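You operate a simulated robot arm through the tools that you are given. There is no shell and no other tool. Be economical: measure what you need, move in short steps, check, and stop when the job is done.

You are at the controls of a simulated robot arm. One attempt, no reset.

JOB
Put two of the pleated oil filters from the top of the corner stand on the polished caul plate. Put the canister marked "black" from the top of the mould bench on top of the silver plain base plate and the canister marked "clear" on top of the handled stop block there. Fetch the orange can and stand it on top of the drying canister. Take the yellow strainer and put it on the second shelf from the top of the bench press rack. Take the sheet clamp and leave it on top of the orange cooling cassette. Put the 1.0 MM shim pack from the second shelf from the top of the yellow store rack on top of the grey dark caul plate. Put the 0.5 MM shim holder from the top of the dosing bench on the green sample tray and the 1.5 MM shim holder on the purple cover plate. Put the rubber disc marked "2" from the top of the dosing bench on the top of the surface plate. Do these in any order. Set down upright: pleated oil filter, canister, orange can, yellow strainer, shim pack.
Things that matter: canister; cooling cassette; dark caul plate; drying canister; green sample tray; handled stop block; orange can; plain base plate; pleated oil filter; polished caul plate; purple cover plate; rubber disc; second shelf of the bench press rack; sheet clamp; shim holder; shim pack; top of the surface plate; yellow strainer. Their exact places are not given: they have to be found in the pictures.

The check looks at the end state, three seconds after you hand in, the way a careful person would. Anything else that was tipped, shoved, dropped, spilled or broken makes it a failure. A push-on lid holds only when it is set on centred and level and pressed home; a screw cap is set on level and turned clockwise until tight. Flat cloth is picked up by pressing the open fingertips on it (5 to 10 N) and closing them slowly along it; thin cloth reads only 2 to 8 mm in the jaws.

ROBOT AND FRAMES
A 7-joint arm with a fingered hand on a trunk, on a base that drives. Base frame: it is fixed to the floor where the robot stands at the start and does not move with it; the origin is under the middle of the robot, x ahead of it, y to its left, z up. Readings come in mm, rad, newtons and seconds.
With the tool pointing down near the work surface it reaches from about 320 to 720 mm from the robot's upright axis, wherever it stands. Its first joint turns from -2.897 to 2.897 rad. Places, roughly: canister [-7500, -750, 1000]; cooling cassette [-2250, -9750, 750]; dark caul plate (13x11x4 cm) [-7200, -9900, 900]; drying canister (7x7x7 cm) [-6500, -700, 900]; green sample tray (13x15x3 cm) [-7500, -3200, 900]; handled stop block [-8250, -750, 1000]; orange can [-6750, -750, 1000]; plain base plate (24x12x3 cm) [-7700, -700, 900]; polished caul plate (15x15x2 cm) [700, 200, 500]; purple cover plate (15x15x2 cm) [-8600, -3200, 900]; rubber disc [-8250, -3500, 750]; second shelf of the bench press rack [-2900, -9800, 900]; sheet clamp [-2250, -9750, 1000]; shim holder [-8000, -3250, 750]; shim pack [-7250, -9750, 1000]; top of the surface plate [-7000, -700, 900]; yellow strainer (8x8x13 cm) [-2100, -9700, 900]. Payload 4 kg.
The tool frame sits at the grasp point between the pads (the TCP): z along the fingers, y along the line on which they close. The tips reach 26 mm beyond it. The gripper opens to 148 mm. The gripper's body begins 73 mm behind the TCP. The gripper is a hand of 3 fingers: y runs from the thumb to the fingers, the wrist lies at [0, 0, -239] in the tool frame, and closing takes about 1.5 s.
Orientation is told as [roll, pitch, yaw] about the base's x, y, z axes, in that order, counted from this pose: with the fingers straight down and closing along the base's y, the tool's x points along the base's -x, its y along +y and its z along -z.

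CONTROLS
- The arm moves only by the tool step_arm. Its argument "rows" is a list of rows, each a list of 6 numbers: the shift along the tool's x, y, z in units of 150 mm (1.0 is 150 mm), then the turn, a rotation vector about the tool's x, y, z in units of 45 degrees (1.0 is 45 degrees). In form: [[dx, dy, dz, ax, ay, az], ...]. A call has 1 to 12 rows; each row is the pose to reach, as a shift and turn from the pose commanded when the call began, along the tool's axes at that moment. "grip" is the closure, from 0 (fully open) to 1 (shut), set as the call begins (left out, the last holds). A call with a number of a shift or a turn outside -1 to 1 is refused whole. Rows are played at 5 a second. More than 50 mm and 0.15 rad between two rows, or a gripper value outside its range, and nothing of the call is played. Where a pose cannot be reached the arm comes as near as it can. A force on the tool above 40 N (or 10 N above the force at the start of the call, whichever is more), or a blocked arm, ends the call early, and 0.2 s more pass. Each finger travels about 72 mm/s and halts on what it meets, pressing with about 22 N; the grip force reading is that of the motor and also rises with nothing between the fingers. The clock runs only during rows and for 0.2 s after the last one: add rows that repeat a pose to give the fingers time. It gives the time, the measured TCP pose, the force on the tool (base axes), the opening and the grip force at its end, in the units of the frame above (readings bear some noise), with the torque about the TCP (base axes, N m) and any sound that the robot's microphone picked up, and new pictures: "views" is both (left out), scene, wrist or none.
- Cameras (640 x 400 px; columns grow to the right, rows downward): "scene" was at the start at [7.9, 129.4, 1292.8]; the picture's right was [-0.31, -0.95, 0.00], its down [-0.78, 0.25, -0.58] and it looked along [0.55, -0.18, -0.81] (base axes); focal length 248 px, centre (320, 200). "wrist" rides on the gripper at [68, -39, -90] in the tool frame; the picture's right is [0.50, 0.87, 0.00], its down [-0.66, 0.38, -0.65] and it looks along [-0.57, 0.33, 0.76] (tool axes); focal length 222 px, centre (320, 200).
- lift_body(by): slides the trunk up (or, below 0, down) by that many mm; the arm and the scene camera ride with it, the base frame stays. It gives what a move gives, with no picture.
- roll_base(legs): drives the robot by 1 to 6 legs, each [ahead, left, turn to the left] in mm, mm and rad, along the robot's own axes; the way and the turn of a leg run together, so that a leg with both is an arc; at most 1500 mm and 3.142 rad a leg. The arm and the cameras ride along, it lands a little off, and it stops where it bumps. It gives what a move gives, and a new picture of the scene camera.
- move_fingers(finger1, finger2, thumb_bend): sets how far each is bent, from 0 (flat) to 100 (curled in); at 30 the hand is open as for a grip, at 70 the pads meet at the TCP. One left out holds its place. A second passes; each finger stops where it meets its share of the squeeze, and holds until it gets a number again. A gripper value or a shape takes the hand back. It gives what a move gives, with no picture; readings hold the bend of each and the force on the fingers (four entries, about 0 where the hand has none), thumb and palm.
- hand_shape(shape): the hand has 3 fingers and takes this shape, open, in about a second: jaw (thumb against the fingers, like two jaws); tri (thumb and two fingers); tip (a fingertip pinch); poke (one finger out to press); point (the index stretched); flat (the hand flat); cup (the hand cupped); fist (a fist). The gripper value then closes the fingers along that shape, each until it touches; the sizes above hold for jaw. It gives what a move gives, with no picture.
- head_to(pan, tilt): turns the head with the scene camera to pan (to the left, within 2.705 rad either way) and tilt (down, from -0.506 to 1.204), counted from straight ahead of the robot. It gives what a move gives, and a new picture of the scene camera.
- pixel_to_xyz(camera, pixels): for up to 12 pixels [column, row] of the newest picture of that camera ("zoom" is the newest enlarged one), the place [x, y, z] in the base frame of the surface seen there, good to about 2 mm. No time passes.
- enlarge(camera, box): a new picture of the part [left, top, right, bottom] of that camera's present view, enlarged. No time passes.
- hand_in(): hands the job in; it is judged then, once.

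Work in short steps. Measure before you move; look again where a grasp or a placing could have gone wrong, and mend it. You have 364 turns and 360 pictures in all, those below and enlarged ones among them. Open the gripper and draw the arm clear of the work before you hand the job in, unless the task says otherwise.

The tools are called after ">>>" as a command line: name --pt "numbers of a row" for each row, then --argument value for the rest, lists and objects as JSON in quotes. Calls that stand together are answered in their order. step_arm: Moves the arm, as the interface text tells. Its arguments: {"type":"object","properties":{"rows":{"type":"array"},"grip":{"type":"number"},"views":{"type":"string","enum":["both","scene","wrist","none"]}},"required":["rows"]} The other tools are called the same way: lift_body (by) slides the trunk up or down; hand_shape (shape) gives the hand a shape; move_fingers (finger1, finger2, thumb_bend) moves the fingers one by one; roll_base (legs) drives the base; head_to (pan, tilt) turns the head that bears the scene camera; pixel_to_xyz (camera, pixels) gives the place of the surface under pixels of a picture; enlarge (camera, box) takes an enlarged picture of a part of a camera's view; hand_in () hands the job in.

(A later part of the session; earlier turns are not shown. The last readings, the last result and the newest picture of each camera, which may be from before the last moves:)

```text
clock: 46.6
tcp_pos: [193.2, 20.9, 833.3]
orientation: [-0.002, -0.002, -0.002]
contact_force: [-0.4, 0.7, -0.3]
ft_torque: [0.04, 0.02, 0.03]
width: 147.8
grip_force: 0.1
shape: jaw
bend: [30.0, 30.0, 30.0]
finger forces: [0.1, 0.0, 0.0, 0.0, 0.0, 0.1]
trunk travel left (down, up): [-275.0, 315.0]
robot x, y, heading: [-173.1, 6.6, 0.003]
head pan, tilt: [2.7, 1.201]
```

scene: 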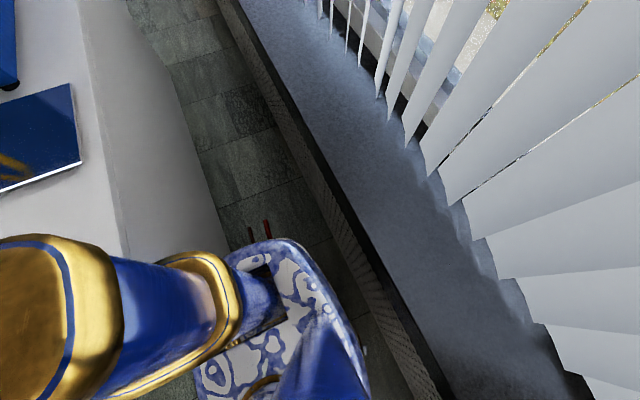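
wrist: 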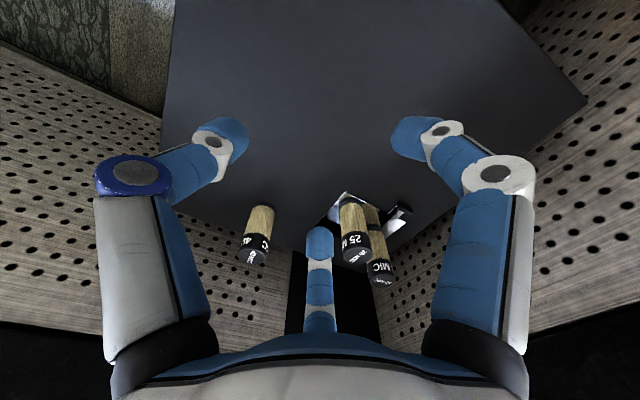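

The hoses lie under the robot already, so they're passable. I drive out right via x≈0, then y≈-1290, then back along -x past the bench corner.

>>> roll_base --legs '[[170, 0, 0], [0, -1290, 0], [-1000, 0, 0], [-600, -300, 0]]'

>>> head_to --pan 2.7 --tilt 0.2

>>> head_to --pan -2.2 --tilt 0.2

```text
clock: 62.3
tcp_pos: [-1265.7, -1538.9, 833.8]
orientation: [-0.004, -0.002, -0.017]
contact_force: [0.3, -0.1, 0.2]
ft_torque: [-0.03, 0.01, -0.02]
width: 147.7
grip_force: 0.2
shape: jaw
bend: [30.0, 30.0, 30.0]
finger forces: [0.0, 0.0, 0.1, 0.0, 0.1, 0.1]
trunk travel left (down, up): [-275.0, 315.0]
robot x, y, heading: [-1632.1, -1541.7, -0.013]
head pan, tilt: [2.7, 1.201]
```

scene: 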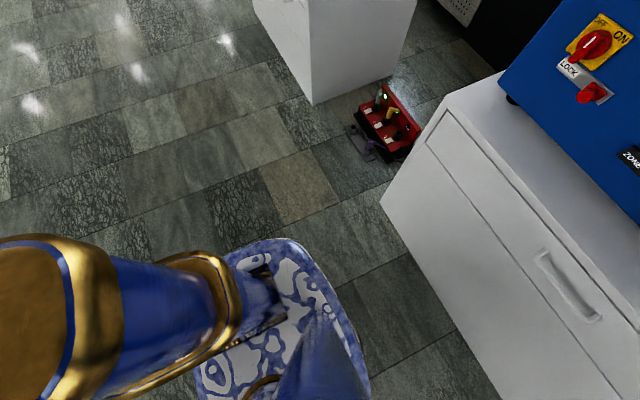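

```text
clock: 63.6
tcp_pos: [-1264.7, -1537.6, 833.3]
orientation: [-0.001, -0.002, -0.02]
contact_force: [0.3, 0.5, 0.5]
ft_torque: [0.0, 0.0, -0.02]
width: 148.0
grip_force: 0.0
shape: jaw
bend: [30.0, 30.0, 30.0]
finger forces: [0.0, 0.0, 0.1, 0.0, 0.1, 0.0]
trunk travel left (down, up): [-275.0, 315.0]
robot x, y, heading: [-1630.2, -1544.5, -0.016]
head pan, tilt: [2.7, 0.201]
```

scene: 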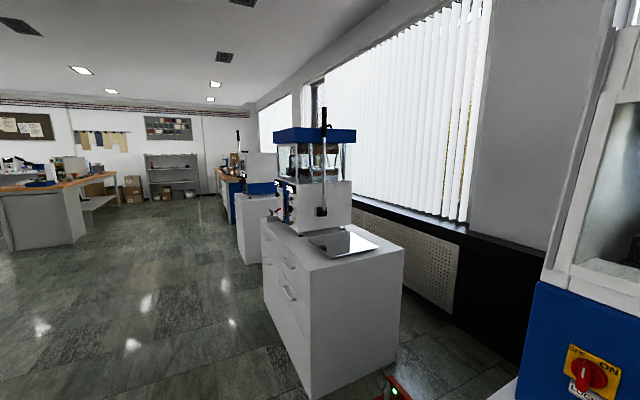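

```text
clock: 67.5
tcp_pos: [-1265.3, -1537.8, 832.4]
orientation: [-0.002, -0.003, -0.019]
contact_force: [0.8, 0.8, -0.3]
ft_torque: [0.02, -0.03, -0.03]
width: 147.9
grip_force: 0.1
shape: jaw
bend: [30.0, 30.0, 30.0]
finger forces: [0.1, 0.1, 0.0, 0.0, 0.1, 0.0]
trunk travel left (down, up): [-275.0, 315.0]
robot x, y, heading: [-1635.5, -1543.7, -0.019]
head pan, tilt: [-2.201, 0.201]
```

scene: 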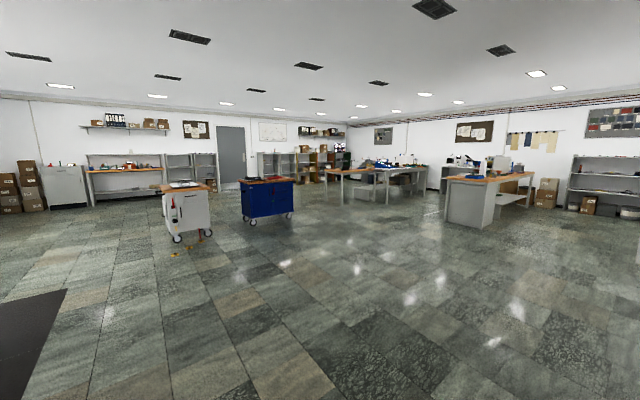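

Open floor ahead. I move out to y≈-2050, turn to face +y (window side) and slide along -x towards the mould bench.

>>> roll_base --legs '[[0, -550, 0], [0, 0, 1.59], [0, 1500, 0], [0, 1500, 0], [0, 1500, 0]]'

>>> head_to --pan 0.5 --tilt 0.35

```text
clock: 95.7
tcp_pos: [-6192.7, -1816.5, 833.2]
orientation: [-0.001, -0.002, 1.619]
contact_force: [0.0, 0.4, -0.6]
ft_torque: [-0.03, -0.02, 0.01]
width: 147.8
grip_force: 0.0
shape: jaw
bend: [30.0, 30.0, 30.0]
finger forces: [0.1, 0.0, 0.1, 0.1, 0.0, 0.0]
trunk travel left (down, up): [-275.0, 315.0]
robot x, y, heading: [-6164.3, -2187.2, 1.616]
head pan, tilt: [-2.201, 0.201]
```

scene: 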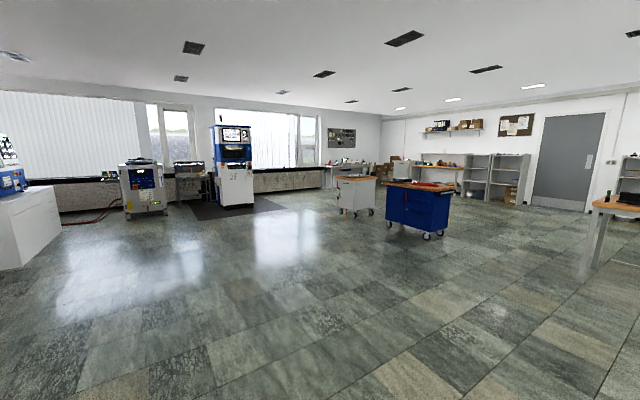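

```text
clock: 98.1
tcp_pos: [-6193.4, -1816.7, 833.6]
orientation: [-0.003, -0.002, 1.619]
contact_force: [-0.3, -0.3, 0.8]
ft_torque: [0.01, -0.02, 0.0]
width: 147.9
grip_force: 0.1
shape: jaw
bend: [30.0, 30.0, 30.0]
finger forces: [0.1, 0.1, 0.0, 0.0, 0.1, 0.0]
trunk travel left (down, up): [-275.0, 315.0]
robot x, y, heading: [-6162.2, -2180.9, 1.617]
head pan, tilt: [0.499, 0.351]
```

scene: 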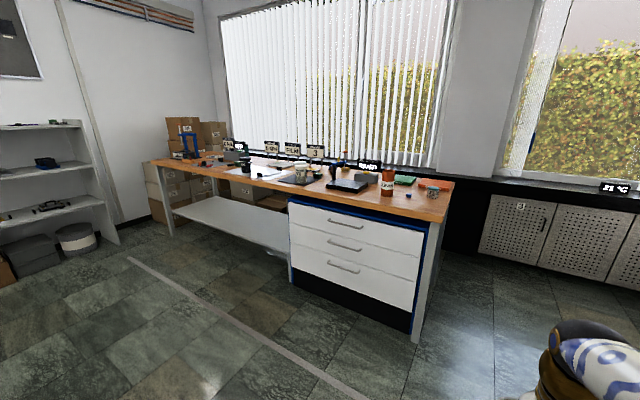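

The mould bench is visible. I enlarge its top and measure the edges.

>>> enlarge --camera "scene" --box '[140, 120, 300, 220]'

>>> enlarge --camera "scene" --box '[280, 130, 470, 230]'

>>> pixel_to_xyz --camera "scene" --pixels '[[452, 185], [438, 220], [290, 195], [150, 165], [420, 335], [380, 330], [200, 235], [387, 185], [432, 192], [345, 185], [405, 180]]'

```text
4.00 times, centred on (220, 170) of scene
```

zoom: 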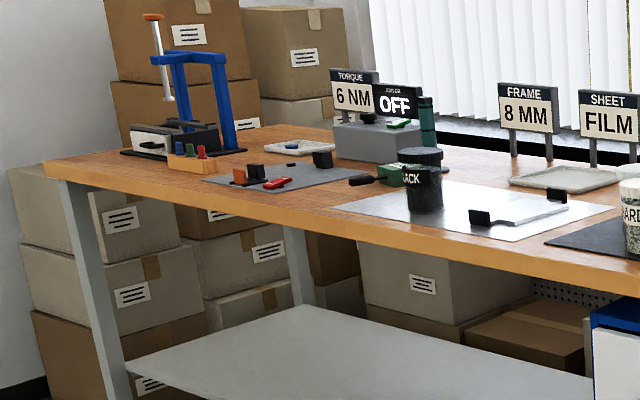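

```text
3.37 times, centred on (375, 180) of scene
```

zoom: 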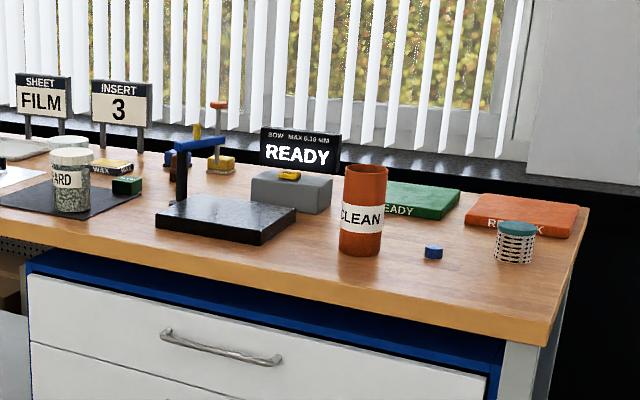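

```text
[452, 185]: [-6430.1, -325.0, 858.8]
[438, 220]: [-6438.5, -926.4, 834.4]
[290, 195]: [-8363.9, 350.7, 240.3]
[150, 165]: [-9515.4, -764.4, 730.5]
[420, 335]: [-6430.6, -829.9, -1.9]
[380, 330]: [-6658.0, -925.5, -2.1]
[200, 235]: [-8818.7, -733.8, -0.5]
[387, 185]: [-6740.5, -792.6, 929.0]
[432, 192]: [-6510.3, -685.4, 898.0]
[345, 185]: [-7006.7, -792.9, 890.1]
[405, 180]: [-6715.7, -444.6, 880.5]
```

I raise the trunk 300 mm so the arm clears the bench, then drive up to the right part of the bench and look down at it.

>>> lift_body --by 300

>>> roll_base --legs '[[0, 0, -0.046], [0, 560, 0], [970, 0, 0]]'

>>> head_to --pan 0.0 --tilt 0.75

```text
clock: 101.1
tcp_pos: [-6193.4, -1817.8, 1133.2]
orientation: [-0.002, -0.001, 1.618]
contact_force: [0.0, -0.4, -0.4]
ft_torque: [0.0, 0.0, -0.02]
width: 148.0
grip_force: 0.1
shape: jaw
bend: [30.0, 30.0, 30.0]
finger forces: [0.0, 0.0, 0.0, 0.0, 0.0, 0.0]
trunk travel left (down, up): [-575.0, 15.0]
robot x, y, heading: [-6158.7, -2182.8, 1.619]
head pan, tilt: [0.499, 0.351]
```

```text
clock: 109.4
tcp_pos: [-6755.5, -839.2, 1132.9]
orientation: [-0.003, 0.0, 1.587]
contact_force: [0.3, 0.1, -0.1]
ft_torque: [0.04, 0.0, -0.01]
width: 147.8
grip_force: 0.1
shape: jaw
bend: [30.0, 30.0, 30.0]
finger forces: [0.0, 0.1, 0.1, 0.0, 0.0, 0.0]
trunk travel left (down, up): [-575.0, 15.0]
robot x, y, heading: [-6734.6, -1208.6, 1.589]
head pan, tilt: [0.499, 0.351]
```

scene: 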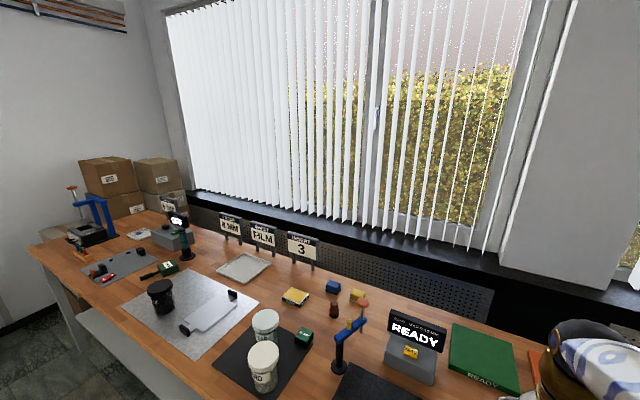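

```text
clock: 110.3
tcp_pos: [-6757.1, -839.4, 1133.5]
orientation: [-0.002, -0.002, 1.588]
contact_force: [-0.3, -0.4, 0.4]
ft_torque: [0.03, 0.01, 0.01]
width: 147.8
grip_force: 0.1
shape: jaw
bend: [30.0, 30.0, 30.0]
finger forces: [0.0, 0.0, 0.0, 0.0, 0.1, 0.0]
trunk travel left (down, up): [-575.0, 15.0]
robot x, y, heading: [-6735.7, -1205.9, 1.586]
head pan, tilt: [0.0, 0.75]
```

scene: 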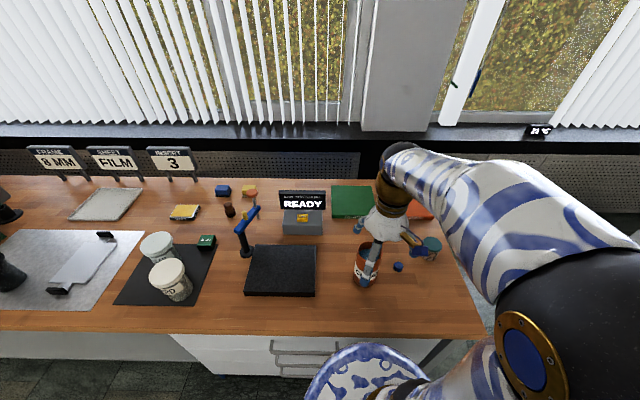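

I take a wrist picture to see the orange can and drying canister unobstructed.

>>> step_arm --pt "0 0 0 0 0 0" --views "wrist"

>>> enlarge --camera "scene" --box '[320, 210, 480, 310]'

```text
clock: 110.7
tcp_pos: [-6756.0, -840.2, 1133.4]
orientation: [0.001, -0.003, 1.587]
contact_force: [-0.4, -0.2, -0.3]
ft_torque: [0.03, 0.01, -0.01]
width: 148.3
grip_force: 0.0
shape: jaw
bend: [30.0, 30.0, 30.0]
finger forces: [0.0, 0.0, 0.0, 0.0, 0.0, 0.1]
trunk travel left (down, up): [-575.0, 15.0]
robot x, y, heading: [-6735.3, -1206.4, 1.589]
head pan, tilt: [0.0, 0.75]
```

wrist: 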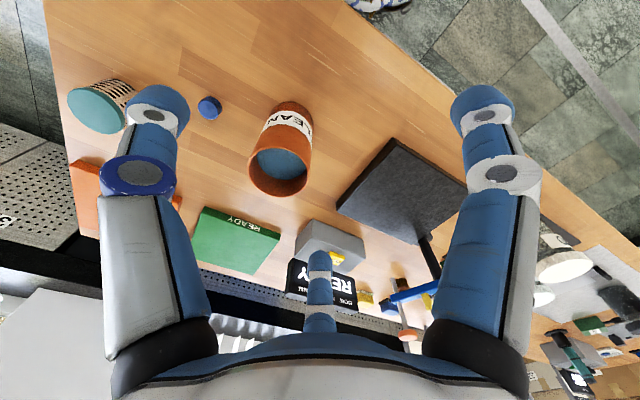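

```text
4.00 times, centred on (400, 260) of scene
```

zoom: 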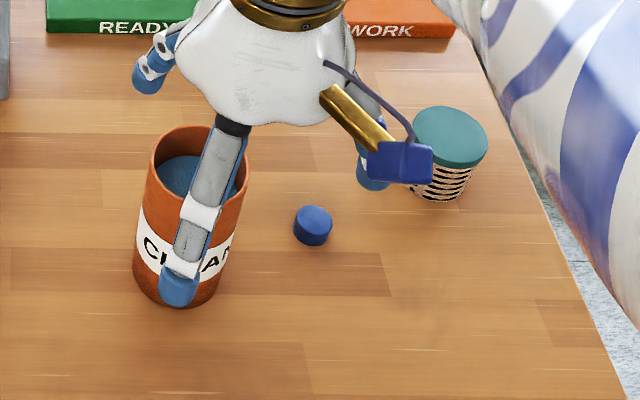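

The can has a blue filling (maybe liquid), so I'll move it gently. Measuring can rim and drying canister lid.

>>> pixel_to_xyz --camera "wrist" --pixels '[[251, 170], [309, 168], [278, 194], [282, 166], [290, 105], [275, 118], [97, 108], [68, 105], [118, 120], [210, 106], [60, 60], [400, 190]]'

>>> pixel_to_xyz --camera "scene" --pixels '[[361, 244], [367, 280], [432, 243], [424, 246], [440, 246], [432, 238], [398, 267], [431, 255], [290, 260], [360, 300]]'

```text
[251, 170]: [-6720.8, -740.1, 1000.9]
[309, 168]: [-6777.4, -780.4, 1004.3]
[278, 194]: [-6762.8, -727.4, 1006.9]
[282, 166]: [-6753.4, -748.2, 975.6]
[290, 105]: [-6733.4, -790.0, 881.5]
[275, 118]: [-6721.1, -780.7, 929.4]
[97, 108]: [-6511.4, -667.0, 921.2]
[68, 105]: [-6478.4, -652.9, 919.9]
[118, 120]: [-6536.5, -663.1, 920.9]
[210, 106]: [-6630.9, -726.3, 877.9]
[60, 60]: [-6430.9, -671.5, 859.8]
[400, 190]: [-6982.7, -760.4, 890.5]
```

```text
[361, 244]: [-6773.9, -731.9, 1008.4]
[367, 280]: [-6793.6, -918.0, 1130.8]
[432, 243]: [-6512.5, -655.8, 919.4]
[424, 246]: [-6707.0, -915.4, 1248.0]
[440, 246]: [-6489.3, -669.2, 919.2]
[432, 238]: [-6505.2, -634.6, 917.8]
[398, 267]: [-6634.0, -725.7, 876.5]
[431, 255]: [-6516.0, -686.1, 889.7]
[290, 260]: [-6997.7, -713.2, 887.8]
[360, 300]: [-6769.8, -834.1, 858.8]
```

Can: centre ≈(-6750,-760), r≈35, rim z 1006, base 859. Drying canister lid top z≈920 around (-6510,-662). I move over the can and correct yaw, then look.

>>> step_arm --pt "-0.2 -0.02 0 0 0 0.02" --pt "-0.4 -0.04 0 0 0 0.02" --pt "-0.533 -0.049 0.2 0 0 0.02" --pt "-0.533 -0.049 0.4 0 0 0.02" --views "wrist"

>>> pixel_to_xyz --camera "wrist" --pixels '[[272, 130], [380, 130], [320, 190], [324, 112], [320, 150], [40, 150], [55, 165]]'

```text
clock: 111.7
tcp_pos: [-6748.8, -759.6, 1071.8]
orientation: [-0.001, -0.003, 1.572]
contact_force: [-0.1, 0.1, -0.4]
ft_torque: [-0.02, -0.03, 0.04]
width: 147.7
grip_force: 0.0
shape: jaw
bend: [30.0, 30.0, 30.0]
finger forces: [0.1, 0.1, 0.0, 0.1, 0.0, 0.1]
trunk travel left (down, up): [-575.0, 15.0]
robot x, y, heading: [-6734.2, -1206.4, 1.594]
head pan, tilt: [0.0, 0.75]
```

wrist: 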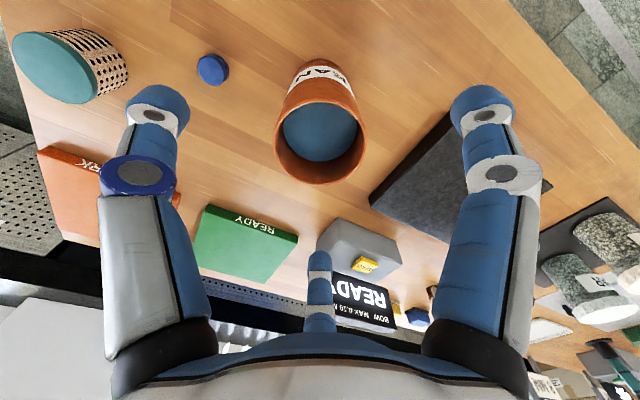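

```text
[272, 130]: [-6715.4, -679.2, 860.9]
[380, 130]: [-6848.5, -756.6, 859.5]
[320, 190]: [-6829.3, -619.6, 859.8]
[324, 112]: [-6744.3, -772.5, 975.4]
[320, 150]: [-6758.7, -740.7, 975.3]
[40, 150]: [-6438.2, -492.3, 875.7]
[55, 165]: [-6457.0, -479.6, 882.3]
```

The can is centred under the hand. I check the grey sign block's nearest corner before descending.

>>> pixel_to_xyz --camera "wrist" --pixels '[[335, 222], [318, 245], [365, 262], [400, 262], [340, 280], [370, 205], [455, 115]]'

```text
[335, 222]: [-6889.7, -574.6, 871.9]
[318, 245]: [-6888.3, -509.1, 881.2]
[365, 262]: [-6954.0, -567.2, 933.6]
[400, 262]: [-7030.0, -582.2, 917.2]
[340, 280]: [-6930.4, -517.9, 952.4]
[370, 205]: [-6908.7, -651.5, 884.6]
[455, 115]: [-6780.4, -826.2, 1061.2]
```

Block is at x<-6880, clear. Descend to z≈945 and close.

>>> step_arm --pt "0 0 0.25 0 0 0" --pt "0 0 0.5 0 0 0" --pt "0 0 0.7 0 0 0" --pt "0 0 0.84 0 0 0" --views "none"

>>> step_arm --pt "0 0 0 0 0 0" --pt "0 0 0 0 0 0" --pt "0 0 0 0 0 0" --pt "0 0 0 0 0 0" --pt "0 0 0 0 0 0" --pt "0 0 0 0 0 0" --pt "0 0 0 0 0 0" --grip 1 --views "wrist"

```text
clock: 112.7
tcp_pos: [-6749.4, -758.5, 946.7]
orientation: [-0.001, -0.003, 1.572]
contact_force: [0.1, 3.4, 3.7]
ft_torque: [-0.01, 0.01, 0.02]
width: 147.9
grip_force: 0.0
shape: jaw
bend: [30.0, 30.0, 30.0]
finger forces: [0.0, 3.6, 0.1, 0.0, 0.4, 0.0]
trunk travel left (down, up): [-575.0, 15.0]
robot x, y, heading: [-6734.5, -1207.1, 1.588]
head pan, tilt: [0.0, 0.75]
```

```text
clock: 114.3
tcp_pos: [-6748.7, -761.1, 947.7]
orientation: [0.0, -0.003, 1.572]
contact_force: [5.6, -6.5, 17.2]
ft_torque: [-0.97, -0.75, 0.05]
width: 57.3
grip_force: 21.7
shape: jaw
bend: [44.0, 39.0, 70.0]
finger forces: [28.5, 26.9, 0.1, 0.0, 33.1, 0.1]
trunk travel left (down, up): [-575.0, 15.0]
robot x, y, heading: [-6735.0, -1203.4, 1.587]
head pan, tilt: [0.0, 0.75]
```

wrist: 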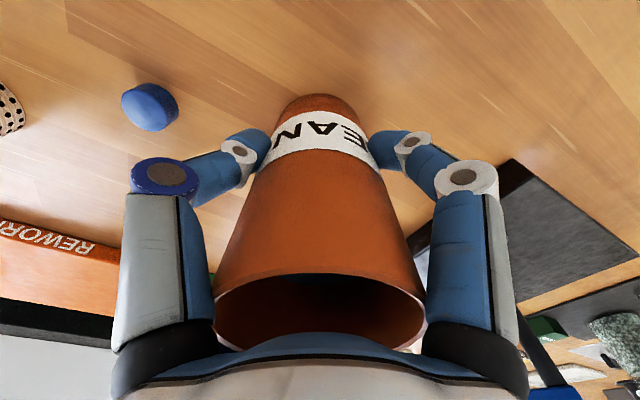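

There's 17 N upward force and uneven bends. I look from the scene camera to check whether the can is still upright.

>>> enlarge --camera "scene" --box '[320, 200, 440, 300]'

```text
4.00 times, centred on (380, 250) of scene
```

zoom: 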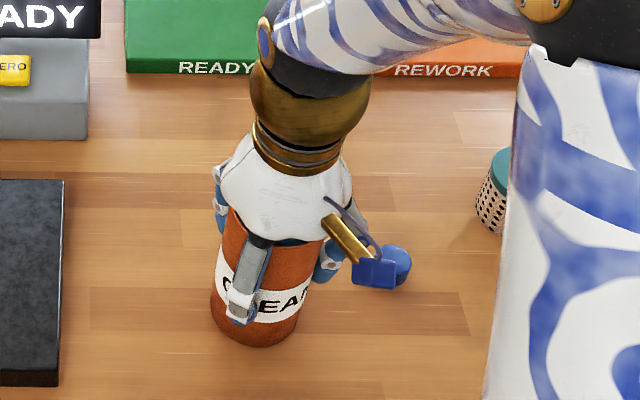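

The can is upright but the finger roots press its rim. I open, rise 22 mm, and re-grasp higher.

>>> step_arm --pt "0 0 0 0 0 0" --pt "0 0 0 0 0 0" --pt "0 0 0 0 0 0" --pt "0 0 0 0 0 0" --pt "0 0 0 0 0 0" --pt "0 0 0 0 0 0" --pt "0 0 -0.07 0 0 0" --pt "0 0 -0.15 0 0 0" --grip 0 --views "wrist"

```text
clock: 116.1
tcp_pos: [-6749.3, -760.8, 969.8]
orientation: [0.0, 0.001, 1.572]
contact_force: [0.0, -1.0, -0.1]
ft_torque: [-0.02, 0.02, -0.01]
width: 148.0
grip_force: 0.2
shape: jaw
bend: [30.0, 30.0, 30.0]
finger forces: [0.0, 0.0, 0.0, 0.0, 0.1, 0.0]
trunk travel left (down, up): [-575.0, 15.0]
robot x, y, heading: [-6735.4, -1208.9, 1.59]
head pan, tilt: [0.0, 0.75]
```

wrist: 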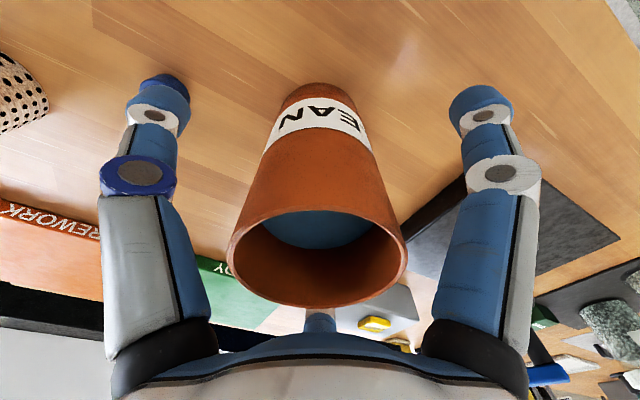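

Liquid still level inside. I check the rim's position relative to the TCP.

>>> pixel_to_xyz --camera "wrist" --pixels '[[234, 258], [404, 250], [316, 302], [290, 213], [350, 213]]'

```text
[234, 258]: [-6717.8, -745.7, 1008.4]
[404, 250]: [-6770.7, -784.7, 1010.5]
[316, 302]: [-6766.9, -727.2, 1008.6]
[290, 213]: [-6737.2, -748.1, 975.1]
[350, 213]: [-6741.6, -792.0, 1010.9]
```

Centre still ≈(-6748,-760). Close at this height.

>>> step_arm --pt "0 0 0 0 0 0" --pt "0 0 0 0 0 0" --pt "0 0 0 0 0 0" --pt "0 0 0 0 0 0" --pt "0 0 0 0 0 0" --pt "0 0 0 0 0 0" --pt "0 0 0 0 0 0" --grip 1 --views "wrist"

```text
clock: 117.7
tcp_pos: [-6750.9, -758.6, 970.0]
orientation: [-0.001, -0.002, 1.574]
contact_force: [-0.3, -0.7, 0.3]
ft_torque: [-0.02, -0.01, 0.01]
width: 64.2
grip_force: 22.0
shape: jaw
bend: [77.0, 38.0, 70.0]
finger forces: [19.7, 19.8, 0.1, 0.0, 20.1, 0.0]
trunk travel left (down, up): [-575.0, 15.0]
robot x, y, heading: [-6734.5, -1206.9, 1.589]
head pan, tilt: [0.0, 0.75]
```

wrist: 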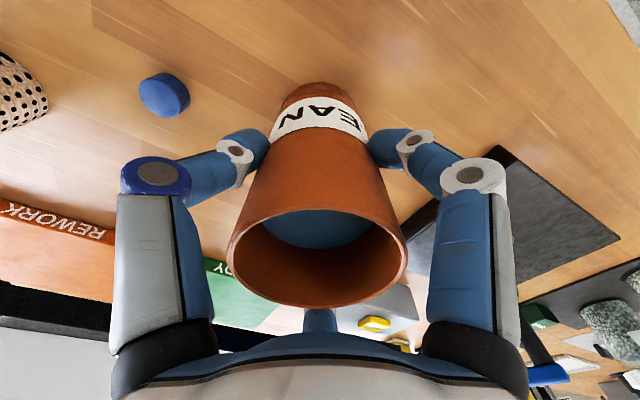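

Clean grasp now, no extra force. Lift slowly.

>>> step_arm --pt "0 0 -0.03 0 0 0" --pt "0 0 -0.1 0 0 0" --pt "0 0 -0.2 0 0 0" --pt "0 0 -0.32 0 0 0" --pt "0 0 -0.44 0 0 0" --pt "0 0 -0.56 0 0 0" --pt "0 0 -0.68 0 0 0" --pt "0 0 -0.76 0 0 0" --pt "0 0 -0.8 0 0 0" --views "both"

>>> pixel_to_xyz --camera "scene" --pixels '[[422, 245], [443, 245], [432, 237], [432, 252], [427, 240], [438, 240]]'

```text
clock: 119.7
tcp_pos: [-6750.4, -758.5, 1090.5]
orientation: [0.001, -0.004, 1.574]
contact_force: [-0.6, -0.2, -4.7]
ft_torque: [-0.03, 0.03, -0.02]
width: 63.9
grip_force: 21.9
shape: jaw
bend: [77.0, 38.0, 70.0]
finger forces: [19.8, 20.1, 0.0, 0.0, 19.9, 0.0]
trunk travel left (down, up): [-575.0, 15.0]
robot x, y, heading: [-6734.5, -1203.0, 1.588]
head pan, tilt: [0.0, 0.75]
```

scene: 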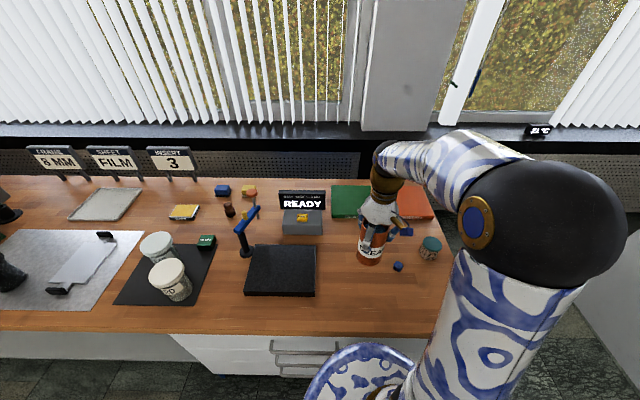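
wrist: 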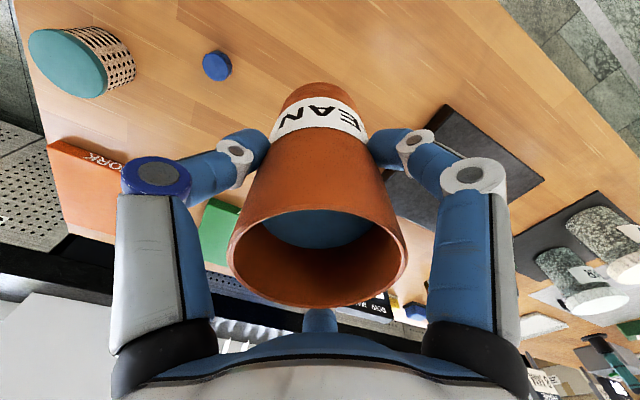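

```text
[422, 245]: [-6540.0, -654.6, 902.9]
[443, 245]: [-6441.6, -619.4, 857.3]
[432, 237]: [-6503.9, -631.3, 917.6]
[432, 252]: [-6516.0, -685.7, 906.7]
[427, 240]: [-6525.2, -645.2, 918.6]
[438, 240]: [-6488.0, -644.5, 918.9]
```

Now I zoom on the drying canister's lid to find its centre precisely.

>>> enlarge --camera "scene" --box '[412, 225, 452, 265]'

```text
10.00 times, centred on (432, 245) of scene
```

zoom: 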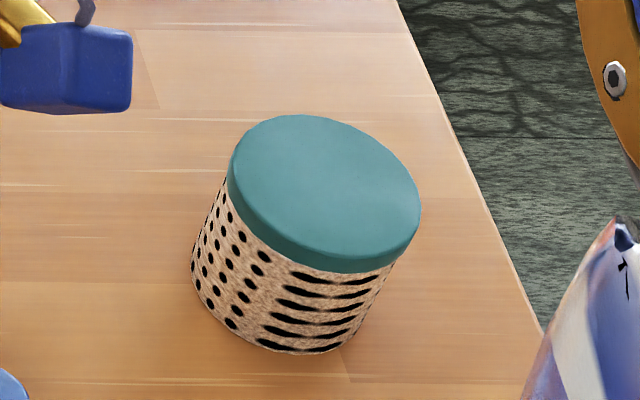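

>>> pixel_to_xyz --camera "zoom" --pixels '[[236, 150], [290, 118], [370, 142], [415, 195], [400, 240], [350, 255], [290, 235], [245, 190], [325, 185]]'

```text
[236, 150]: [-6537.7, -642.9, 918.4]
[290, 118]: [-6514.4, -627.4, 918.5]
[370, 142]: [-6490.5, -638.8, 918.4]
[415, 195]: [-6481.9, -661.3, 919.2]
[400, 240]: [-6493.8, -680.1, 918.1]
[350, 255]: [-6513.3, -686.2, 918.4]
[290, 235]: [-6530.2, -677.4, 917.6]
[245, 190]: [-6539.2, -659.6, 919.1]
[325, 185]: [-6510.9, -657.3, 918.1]
```

Lid centre ≈(-6510,-657), r≈30, z 918.5. I measure the held can's rim against the TCP (-6750.4,-758.5).

>>> pixel_to_xyz --camera "wrist" --pixels '[[231, 255], [235, 235], [406, 245], [404, 262], [318, 305], [340, 303], [290, 300], [260, 290], [380, 290]]'

```text
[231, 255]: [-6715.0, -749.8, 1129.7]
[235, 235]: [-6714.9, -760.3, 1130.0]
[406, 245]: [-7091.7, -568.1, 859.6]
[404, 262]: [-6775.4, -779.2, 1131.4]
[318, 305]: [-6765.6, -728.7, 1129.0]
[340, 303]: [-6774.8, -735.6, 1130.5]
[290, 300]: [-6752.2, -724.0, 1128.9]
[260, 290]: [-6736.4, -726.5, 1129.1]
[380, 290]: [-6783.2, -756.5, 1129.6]
```

The can is centred on the TCP. I carry it slowly toward the drying canister (+240 x, +101 y).

>>> step_arm --pt "-0.01 -0.04 0 0 0 0" --pt "-0.04 -0.12 0 0 0 0" --pt "-0.1 -0.24 0 0 0 0" --pt "-0.17 -0.38 0 0 0 0" --pt "-0.24 -0.53 0 0 0 0" --pt "-0.32 -0.68 0 0 0 0" --pt "-0.4 -0.83 0 0 0 0" --pt "-0.48 -0.9 0 0 0 0" --pt "-0.5 -0.92 0 0 0 0" --views "none"

>>> step_arm --pt "-0.01 -0.04 0 0 0 0" --pt "-0.04 -0.12 0 0 0 0" --pt "-0.08 -0.24 0 0 0 0" --pt "-0.12 -0.38 0 0 0 0" --pt "-0.16 -0.53 0 0 0 0" --pt "-0.17 -0.64 0 0 0 0" --pt "-0.177 -0.683 0 0 0 0" --pt "-0.177 -0.683 0 0 0 0" --views "both"

```text
clock: 121.7
tcp_pos: [-6611.5, -685.4, 1090.9]
orientation: [0.001, -0.002, 1.571]
contact_force: [0.6, -0.1, -3.4]
ft_torque: [0.0, -0.01, 0.0]
width: 63.7
grip_force: 22.5
shape: jaw
bend: [77.0, 38.0, 70.0]
finger forces: [19.8, 20.2, 0.0, 0.1, 19.9, 0.0]
trunk travel left (down, up): [-575.0, 15.0]
robot x, y, heading: [-6736.4, -1208.1, 1.587]
head pan, tilt: [0.0, 0.75]
```

```text
clock: 123.5
tcp_pos: [-6508.7, -657.6, 1090.7]
orientation: [-0.002, -0.002, 1.572]
contact_force: [-0.2, 0.1, -3.3]
ft_torque: [0.0, -0.01, 0.02]
width: 63.9
grip_force: 22.0
shape: jaw
bend: [77.0, 38.0, 70.0]
finger forces: [20.0, 20.4, 0.1, 0.0, 20.0, 0.0]
trunk travel left (down, up): [-575.0, 15.0]
robot x, y, heading: [-6734.5, -1205.3, 1.59]
head pan, tilt: [0.0, 0.75]
```

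scene: 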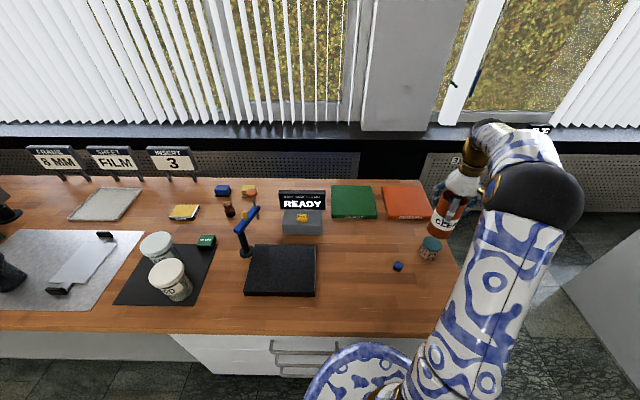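
wrist: 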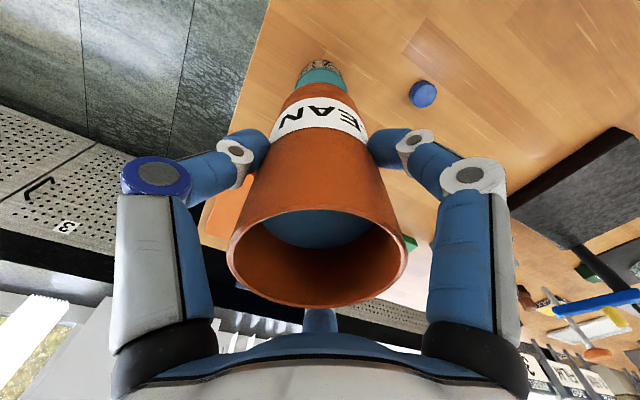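

Aligned over the lid. Lower slowly to ~z 1033, then creep.

>>> step_arm --pt "0 0 0.04 0 0 0" --pt "0 0 0.11 0 0 0" --pt "0 0 0.19 0 0 0" --pt "0 0 0.27 0 0 0" --pt "0 0 0.33 0 0 0" --pt "0 0 0.37 0 0 0" --pt "0 0 0.385 0 0 0" --pt "0 0 0.392 0 0 0" --pt "0 0 0.398 0 0 0" --pt "0 0 0.402 0 0 0" --views "none"

```text
clock: 125.7
tcp_pos: [-6509.5, -657.5, 1028.9]
orientation: [-0.002, -0.001, 1.573]
contact_force: [0.3, 0.6, -0.8]
ft_torque: [0.02, 0.02, 0.03]
width: 63.8
grip_force: 22.3
shape: jaw
bend: [77.0, 38.0, 70.0]
finger forces: [19.8, 20.6, 0.0, 0.1, 19.8, 0.1]
trunk travel left (down, up): [-575.0, 15.0]
robot x, y, heading: [-6737.1, -1206.1, 1.592]
head pan, tilt: [0.0, 0.75]
```

Force went from -3.4 to -0.8: touching. Press a touch more, check.

>>> step_arm --pt "0 0 0.006 0 0 0" --pt "0 0 0.01 0 0 0" --views "none"

```text
clock: 126.3
tcp_pos: [-6510.0, -656.5, 1028.3]
orientation: [-0.002, -0.004, 1.573]
contact_force: [0.0, 1.1, 6.8]
ft_torque: [0.0, -0.04, -0.01]
width: 64.1
grip_force: 21.8
shape: jaw
bend: [77.0, 38.0, 70.0]
finger forces: [20.6, 21.4, 0.0, 0.0, 21.0, 0.1]
trunk travel left (down, up): [-575.0, 15.0]
robot x, y, heading: [-6732.3, -1206.2, 1.591]
head pan, tilt: [0.0, 0.75]
```

Seated at 6.8 N. Open and rise.

>>> step_arm --pt "0 0 -0.005 0 0 0" --pt "0 0 -0.005 0 0 0" --pt "0 0 -0.005 0 0 0" --pt "0 0 -0.005 0 0 0" --pt "0 0 -0.005 0 0 0" --pt "0 0 -0.005 0 0 0" --pt "0 0 -0.005 0 0 0" --pt "0 0 -0.1 0 0 0" --pt "0 0 -0.3 0 0 0" --pt "0 0 -0.5 0 0 0" --pt "0 0 -0.7 0 0 0" --grip 0 --views "both"

```text
clock: 128.7
tcp_pos: [-6510.9, -659.2, 1133.1]
orientation: [-0.002, -0.004, 1.571]
contact_force: [-0.2, -0.7, 0.4]
ft_torque: [0.04, 0.01, -0.01]
width: 147.7
grip_force: 0.0
shape: jaw
bend: [30.0, 30.0, 30.0]
finger forces: [0.0, 0.0, 0.0, 0.1, 0.0, 0.0]
trunk travel left (down, up): [-575.0, 15.0]
robot x, y, heading: [-6739.6, -1207.1, 1.586]
head pan, tilt: [0.0, 0.75]
```

scene: 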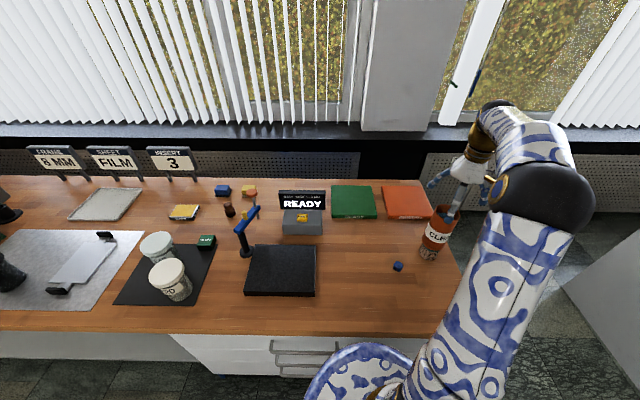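
wrist: 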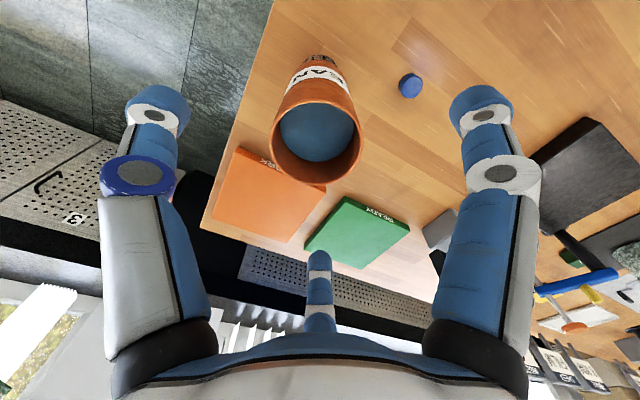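

Can stands upright on the canister. Raise further, move the arm back in front of the robot, and then shift the base left.

>>> step_arm --pt "0 0 -0.25 0 0 0" --pt "0 0.2 -0.4 0 0 0" --pt "0.1 0.45 -0.45 0 0 0" --pt "0.3 0.7 -0.45 0 0 0" --pt "0.5 0.9 -0.45 0 0 0" --pt "0.8 1.0 -0.45 0 0 0" --views "none"

>>> step_arm --pt "0.2 0.15 0 0 0 0" --pt "0.4 0.35 0 0 0 0" --pt "0.4 0.5 0 0 0 0" --views "none"

>>> roll_base --legs '[[0, 0, -0.018], [-20, 900, 0]]'

```text
clock: 130.1
tcp_pos: [-6659.3, -779.8, 1200.4]
orientation: [-0.003, 0.0, 1.574]
contact_force: [-0.3, -0.4, -0.9]
ft_torque: [0.03, 0.0, 0.02]
width: 147.9
grip_force: 0.0
shape: jaw
bend: [30.0, 30.0, 30.0]
finger forces: [0.1, 0.1, 0.0, 0.1, 0.0, 0.1]
trunk travel left (down, up): [-575.0, 15.0]
robot x, y, heading: [-6739.2, -1208.4, 1.59]
head pan, tilt: [0.0, 0.75]
```

```text
clock: 130.9
tcp_pos: [-6734.6, -839.0, 1199.3]
orientation: [-0.003, -0.003, 1.575]
contact_force: [-0.1, -0.6, -0.1]
ft_torque: [-0.02, 0.01, 0.0]
width: 148.3
grip_force: 0.1
shape: jaw
bend: [30.0, 30.0, 30.0]
finger forces: [0.0, 0.0, 0.0, 0.1, 0.0, 0.0]
trunk travel left (down, up): [-575.0, 15.0]
robot x, y, heading: [-6737.3, -1208.4, 1.59]
head pan, tilt: [0.0, 0.75]
```

```text
clock: 136.0
tcp_pos: [-7639.1, -861.6, 1199.6]
orientation: [-0.003, -0.002, 1.559]
contact_force: [-1.1, 0.1, 0.3]
ft_torque: [0.04, 0.0, 0.01]
width: 147.6
grip_force: 0.1
shape: jaw
bend: [30.0, 30.0, 30.0]
finger forces: [0.1, 0.1, 0.0, 0.0, 0.0, 0.0]
trunk travel left (down, up): [-575.0, 15.0]
robot x, y, heading: [-7641.6, -1229.9, 1.576]
head pan, tilt: [0.0, 0.75]
```

scene: 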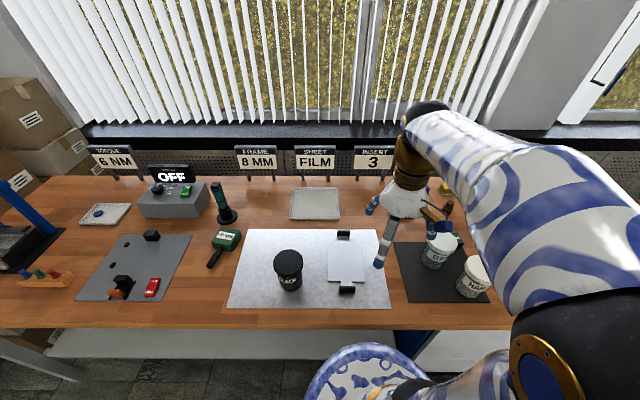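

>>> enlarge --camera "scene" --box '[70, 170, 270, 310]'

>>> enlarge --camera "scene" --box '[220, 200, 500, 320]'

>>> step_arm --pt "0 0 0 0 0 -0.015" --views "wrist"

```text
2.86 times, centred on (170, 240) of scene
```

zoom: 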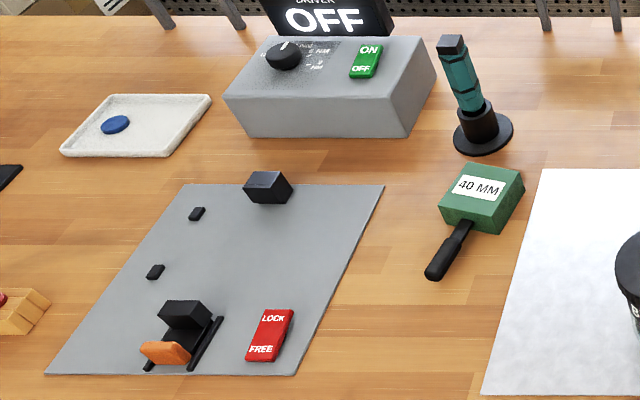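

```text
2.29 times, centred on (360, 260) of scene
```

zoom: 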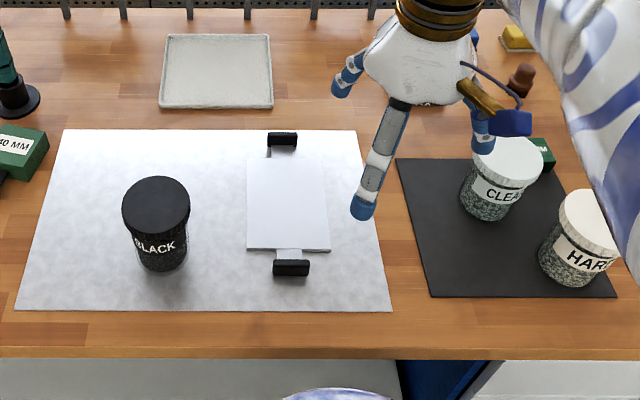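

```text
clock: 136.4
tcp_pos: [-7636.6, -861.2, 1199.4]
orientation: [-0.001, -0.001, 1.571]
contact_force: [0.5, -0.5, -0.2]
ft_torque: [-0.01, -0.01, -0.05]
width: 147.8
grip_force: 0.1
shape: jaw
bend: [30.0, 30.0, 30.0]
finger forces: [0.0, 0.0, 0.0, 0.1, 0.1, 0.0]
trunk travel left (down, up): [-575.0, 15.0]
robot x, y, heading: [-7643.5, -1230.9, 1.577]
head pan, tilt: [0.0, 0.75]
```

wrist: 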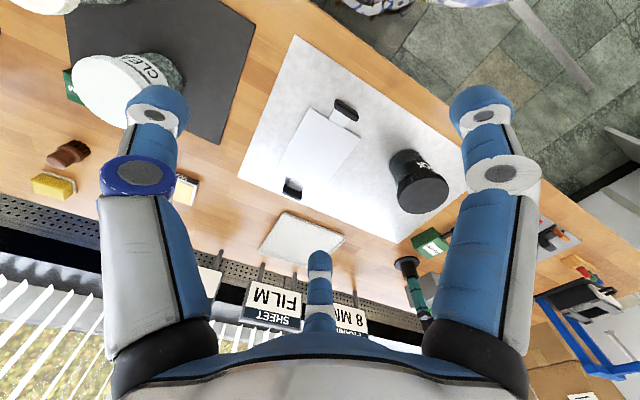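

Candidates: white-silver plate with two black tabs at (345,262) as the base plate, and the green 40 MM block with a handle as the stop block. I measure them and the canisters.

>>> pixel_to_xyz --camera "scene" --pixels '[[345, 255], [346, 235], [346, 289], [328, 270], [362, 260], [288, 257], [288, 285], [226, 238], [213, 258], [240, 232], [440, 245], [250, 290]]'

>>> enlarge --camera "scene" --box '[200, 215, 260, 275]'

>>> pixel_to_xyz --camera "zoom" --pixels '[[167, 165], [267, 165], [200, 240], [330, 205], [270, 230], [215, 170], [290, 160], [240, 300], [100, 350], [170, 250]]'

```text
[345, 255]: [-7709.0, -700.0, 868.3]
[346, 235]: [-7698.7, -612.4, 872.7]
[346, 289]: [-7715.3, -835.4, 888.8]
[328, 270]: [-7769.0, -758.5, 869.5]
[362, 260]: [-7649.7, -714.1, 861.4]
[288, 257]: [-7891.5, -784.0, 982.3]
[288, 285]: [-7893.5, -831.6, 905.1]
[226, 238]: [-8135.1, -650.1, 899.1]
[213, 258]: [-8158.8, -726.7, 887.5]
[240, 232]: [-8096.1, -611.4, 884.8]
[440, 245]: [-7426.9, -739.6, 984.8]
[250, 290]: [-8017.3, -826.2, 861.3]
```

```text
6.67 times, centred on (230, 245) of scene
```

zoom: 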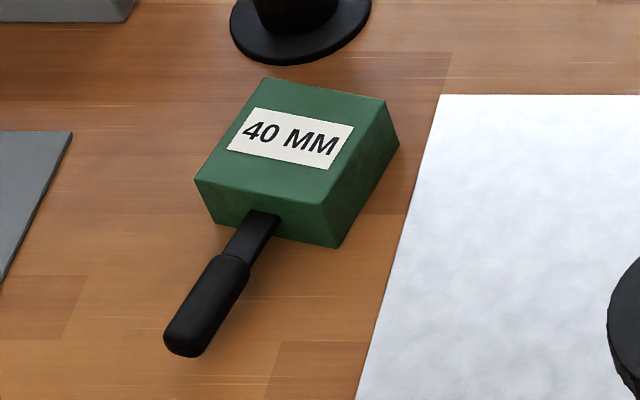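

```text
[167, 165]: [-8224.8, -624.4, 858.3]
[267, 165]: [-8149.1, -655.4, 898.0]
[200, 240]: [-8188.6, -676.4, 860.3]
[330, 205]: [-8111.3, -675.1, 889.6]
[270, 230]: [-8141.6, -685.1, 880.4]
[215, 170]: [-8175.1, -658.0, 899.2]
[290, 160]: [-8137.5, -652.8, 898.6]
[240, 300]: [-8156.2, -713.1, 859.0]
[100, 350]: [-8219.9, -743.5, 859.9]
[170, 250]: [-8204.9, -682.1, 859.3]
```

I zoom on the black canister's lid and green block's corners for accurate centres.

>>> pixel_to_xyz --camera "zoom" --pixels '[[266, 82], [380, 102], [320, 200], [200, 180]]'

>>> enlarge --camera "scene" --box '[264, 240, 312, 300]'

>>> pixel_to_xyz --camera "zoom" --pixels '[[240, 120], [350, 120], [295, 80], [295, 165], [295, 120], [245, 110], [348, 110]]'

>>> enlarge --camera "scene" --box '[400, 210, 480, 280]'

```text
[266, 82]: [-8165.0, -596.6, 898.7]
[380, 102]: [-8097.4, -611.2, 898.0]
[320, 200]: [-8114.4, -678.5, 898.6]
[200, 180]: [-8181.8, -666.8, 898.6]
```

```text
6.67 times, centred on (288, 270) of scene
```

zoom: 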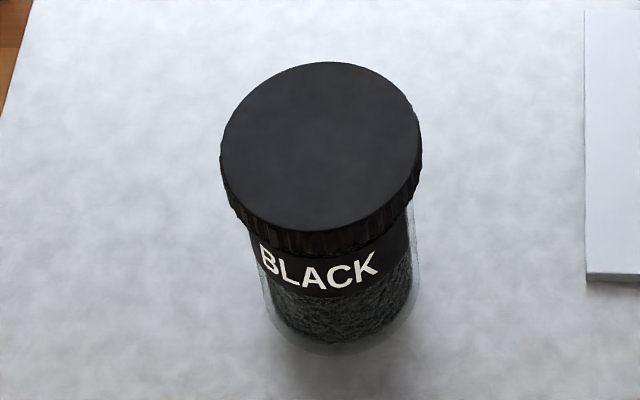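

```text
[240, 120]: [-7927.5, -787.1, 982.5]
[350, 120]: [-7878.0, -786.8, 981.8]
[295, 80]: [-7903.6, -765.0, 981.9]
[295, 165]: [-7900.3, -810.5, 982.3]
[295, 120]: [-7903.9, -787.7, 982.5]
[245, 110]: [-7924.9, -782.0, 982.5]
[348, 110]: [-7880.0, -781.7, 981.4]
```

```text
5.71 times, centred on (440, 245) of scene
```

zoom: 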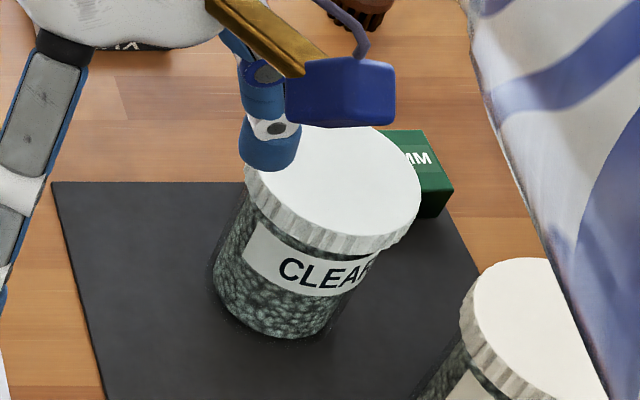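

Black canister: lid centre ≈(-7891,-801), top z 982, lid r≈45, body r≈38. Green block centre (-8140,-638), top 898.5. Plate centre (-7709,-715), z 868. I move over the black canister.

>>> step_arm --pt "0 0.25 0 0 0 0" --pt "-0.1 0.5 0 0 0 0" --pt "-0.2 0.75 0 0 0 0" --pt "-0.3 0.98 0 0 0 0" --views "none"

>>> step_arm --pt "0 0.25 0 0 0 0" --pt "-0.05 0.5 0 0 0 0" --pt "-0.1 0.716 0 0 0 0" --pt "-0.1 0.716 0.3 0 0 0" --pt "-0.1 0.716 0.6 0 0 0" --pt "-0.1 0.716 0.9 0 0 0" --views "wrist"

```text
clock: 137.4
tcp_pos: [-7786.6, -815.8, 1199.7]
orientation: [-0.001, -0.003, 1.571]
contact_force: [0.0, -0.5, -0.1]
ft_torque: [0.01, -0.02, 0.04]
width: 147.9
grip_force: 0.1
shape: jaw
bend: [30.0, 30.0, 30.0]
finger forces: [0.1, 0.0, 0.1, 0.1, 0.0, 0.0]
trunk travel left (down, up): [-575.0, 15.0]
robot x, y, heading: [-7641.3, -1229.5, 1.575]
head pan, tilt: [0.0, 0.75]
```

```text
clock: 138.8
tcp_pos: [-7892.4, -797.1, 1062.9]
orientation: [0.0, -0.002, 1.571]
contact_force: [0.2, 0.0, 0.3]
ft_torque: [0.0, -0.03, -0.02]
width: 147.9
grip_force: 0.0
shape: jaw
bend: [30.0, 30.0, 30.0]
finger forces: [0.0, 0.0, 0.0, 0.0, 0.0, 0.0]
trunk travel left (down, up): [-575.0, 15.0]
robot x, y, heading: [-7640.4, -1227.9, 1.578]
head pan, tilt: [0.0, 0.75]
```

wrist: 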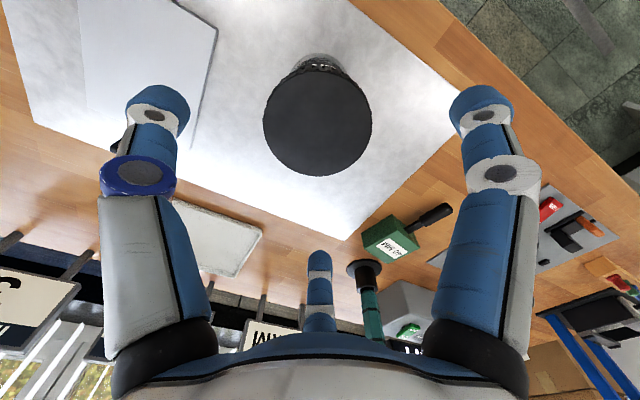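

>>> pixel_to_xyz --camera "wrist" --pixels '[[266, 122], [369, 122], [318, 170], [318, 124], [300, 85], [345, 90]]'

```text
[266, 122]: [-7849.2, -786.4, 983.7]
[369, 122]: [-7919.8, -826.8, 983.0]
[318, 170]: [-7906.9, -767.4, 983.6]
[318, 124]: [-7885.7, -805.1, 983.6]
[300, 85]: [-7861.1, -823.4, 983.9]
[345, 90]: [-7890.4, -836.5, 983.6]
```

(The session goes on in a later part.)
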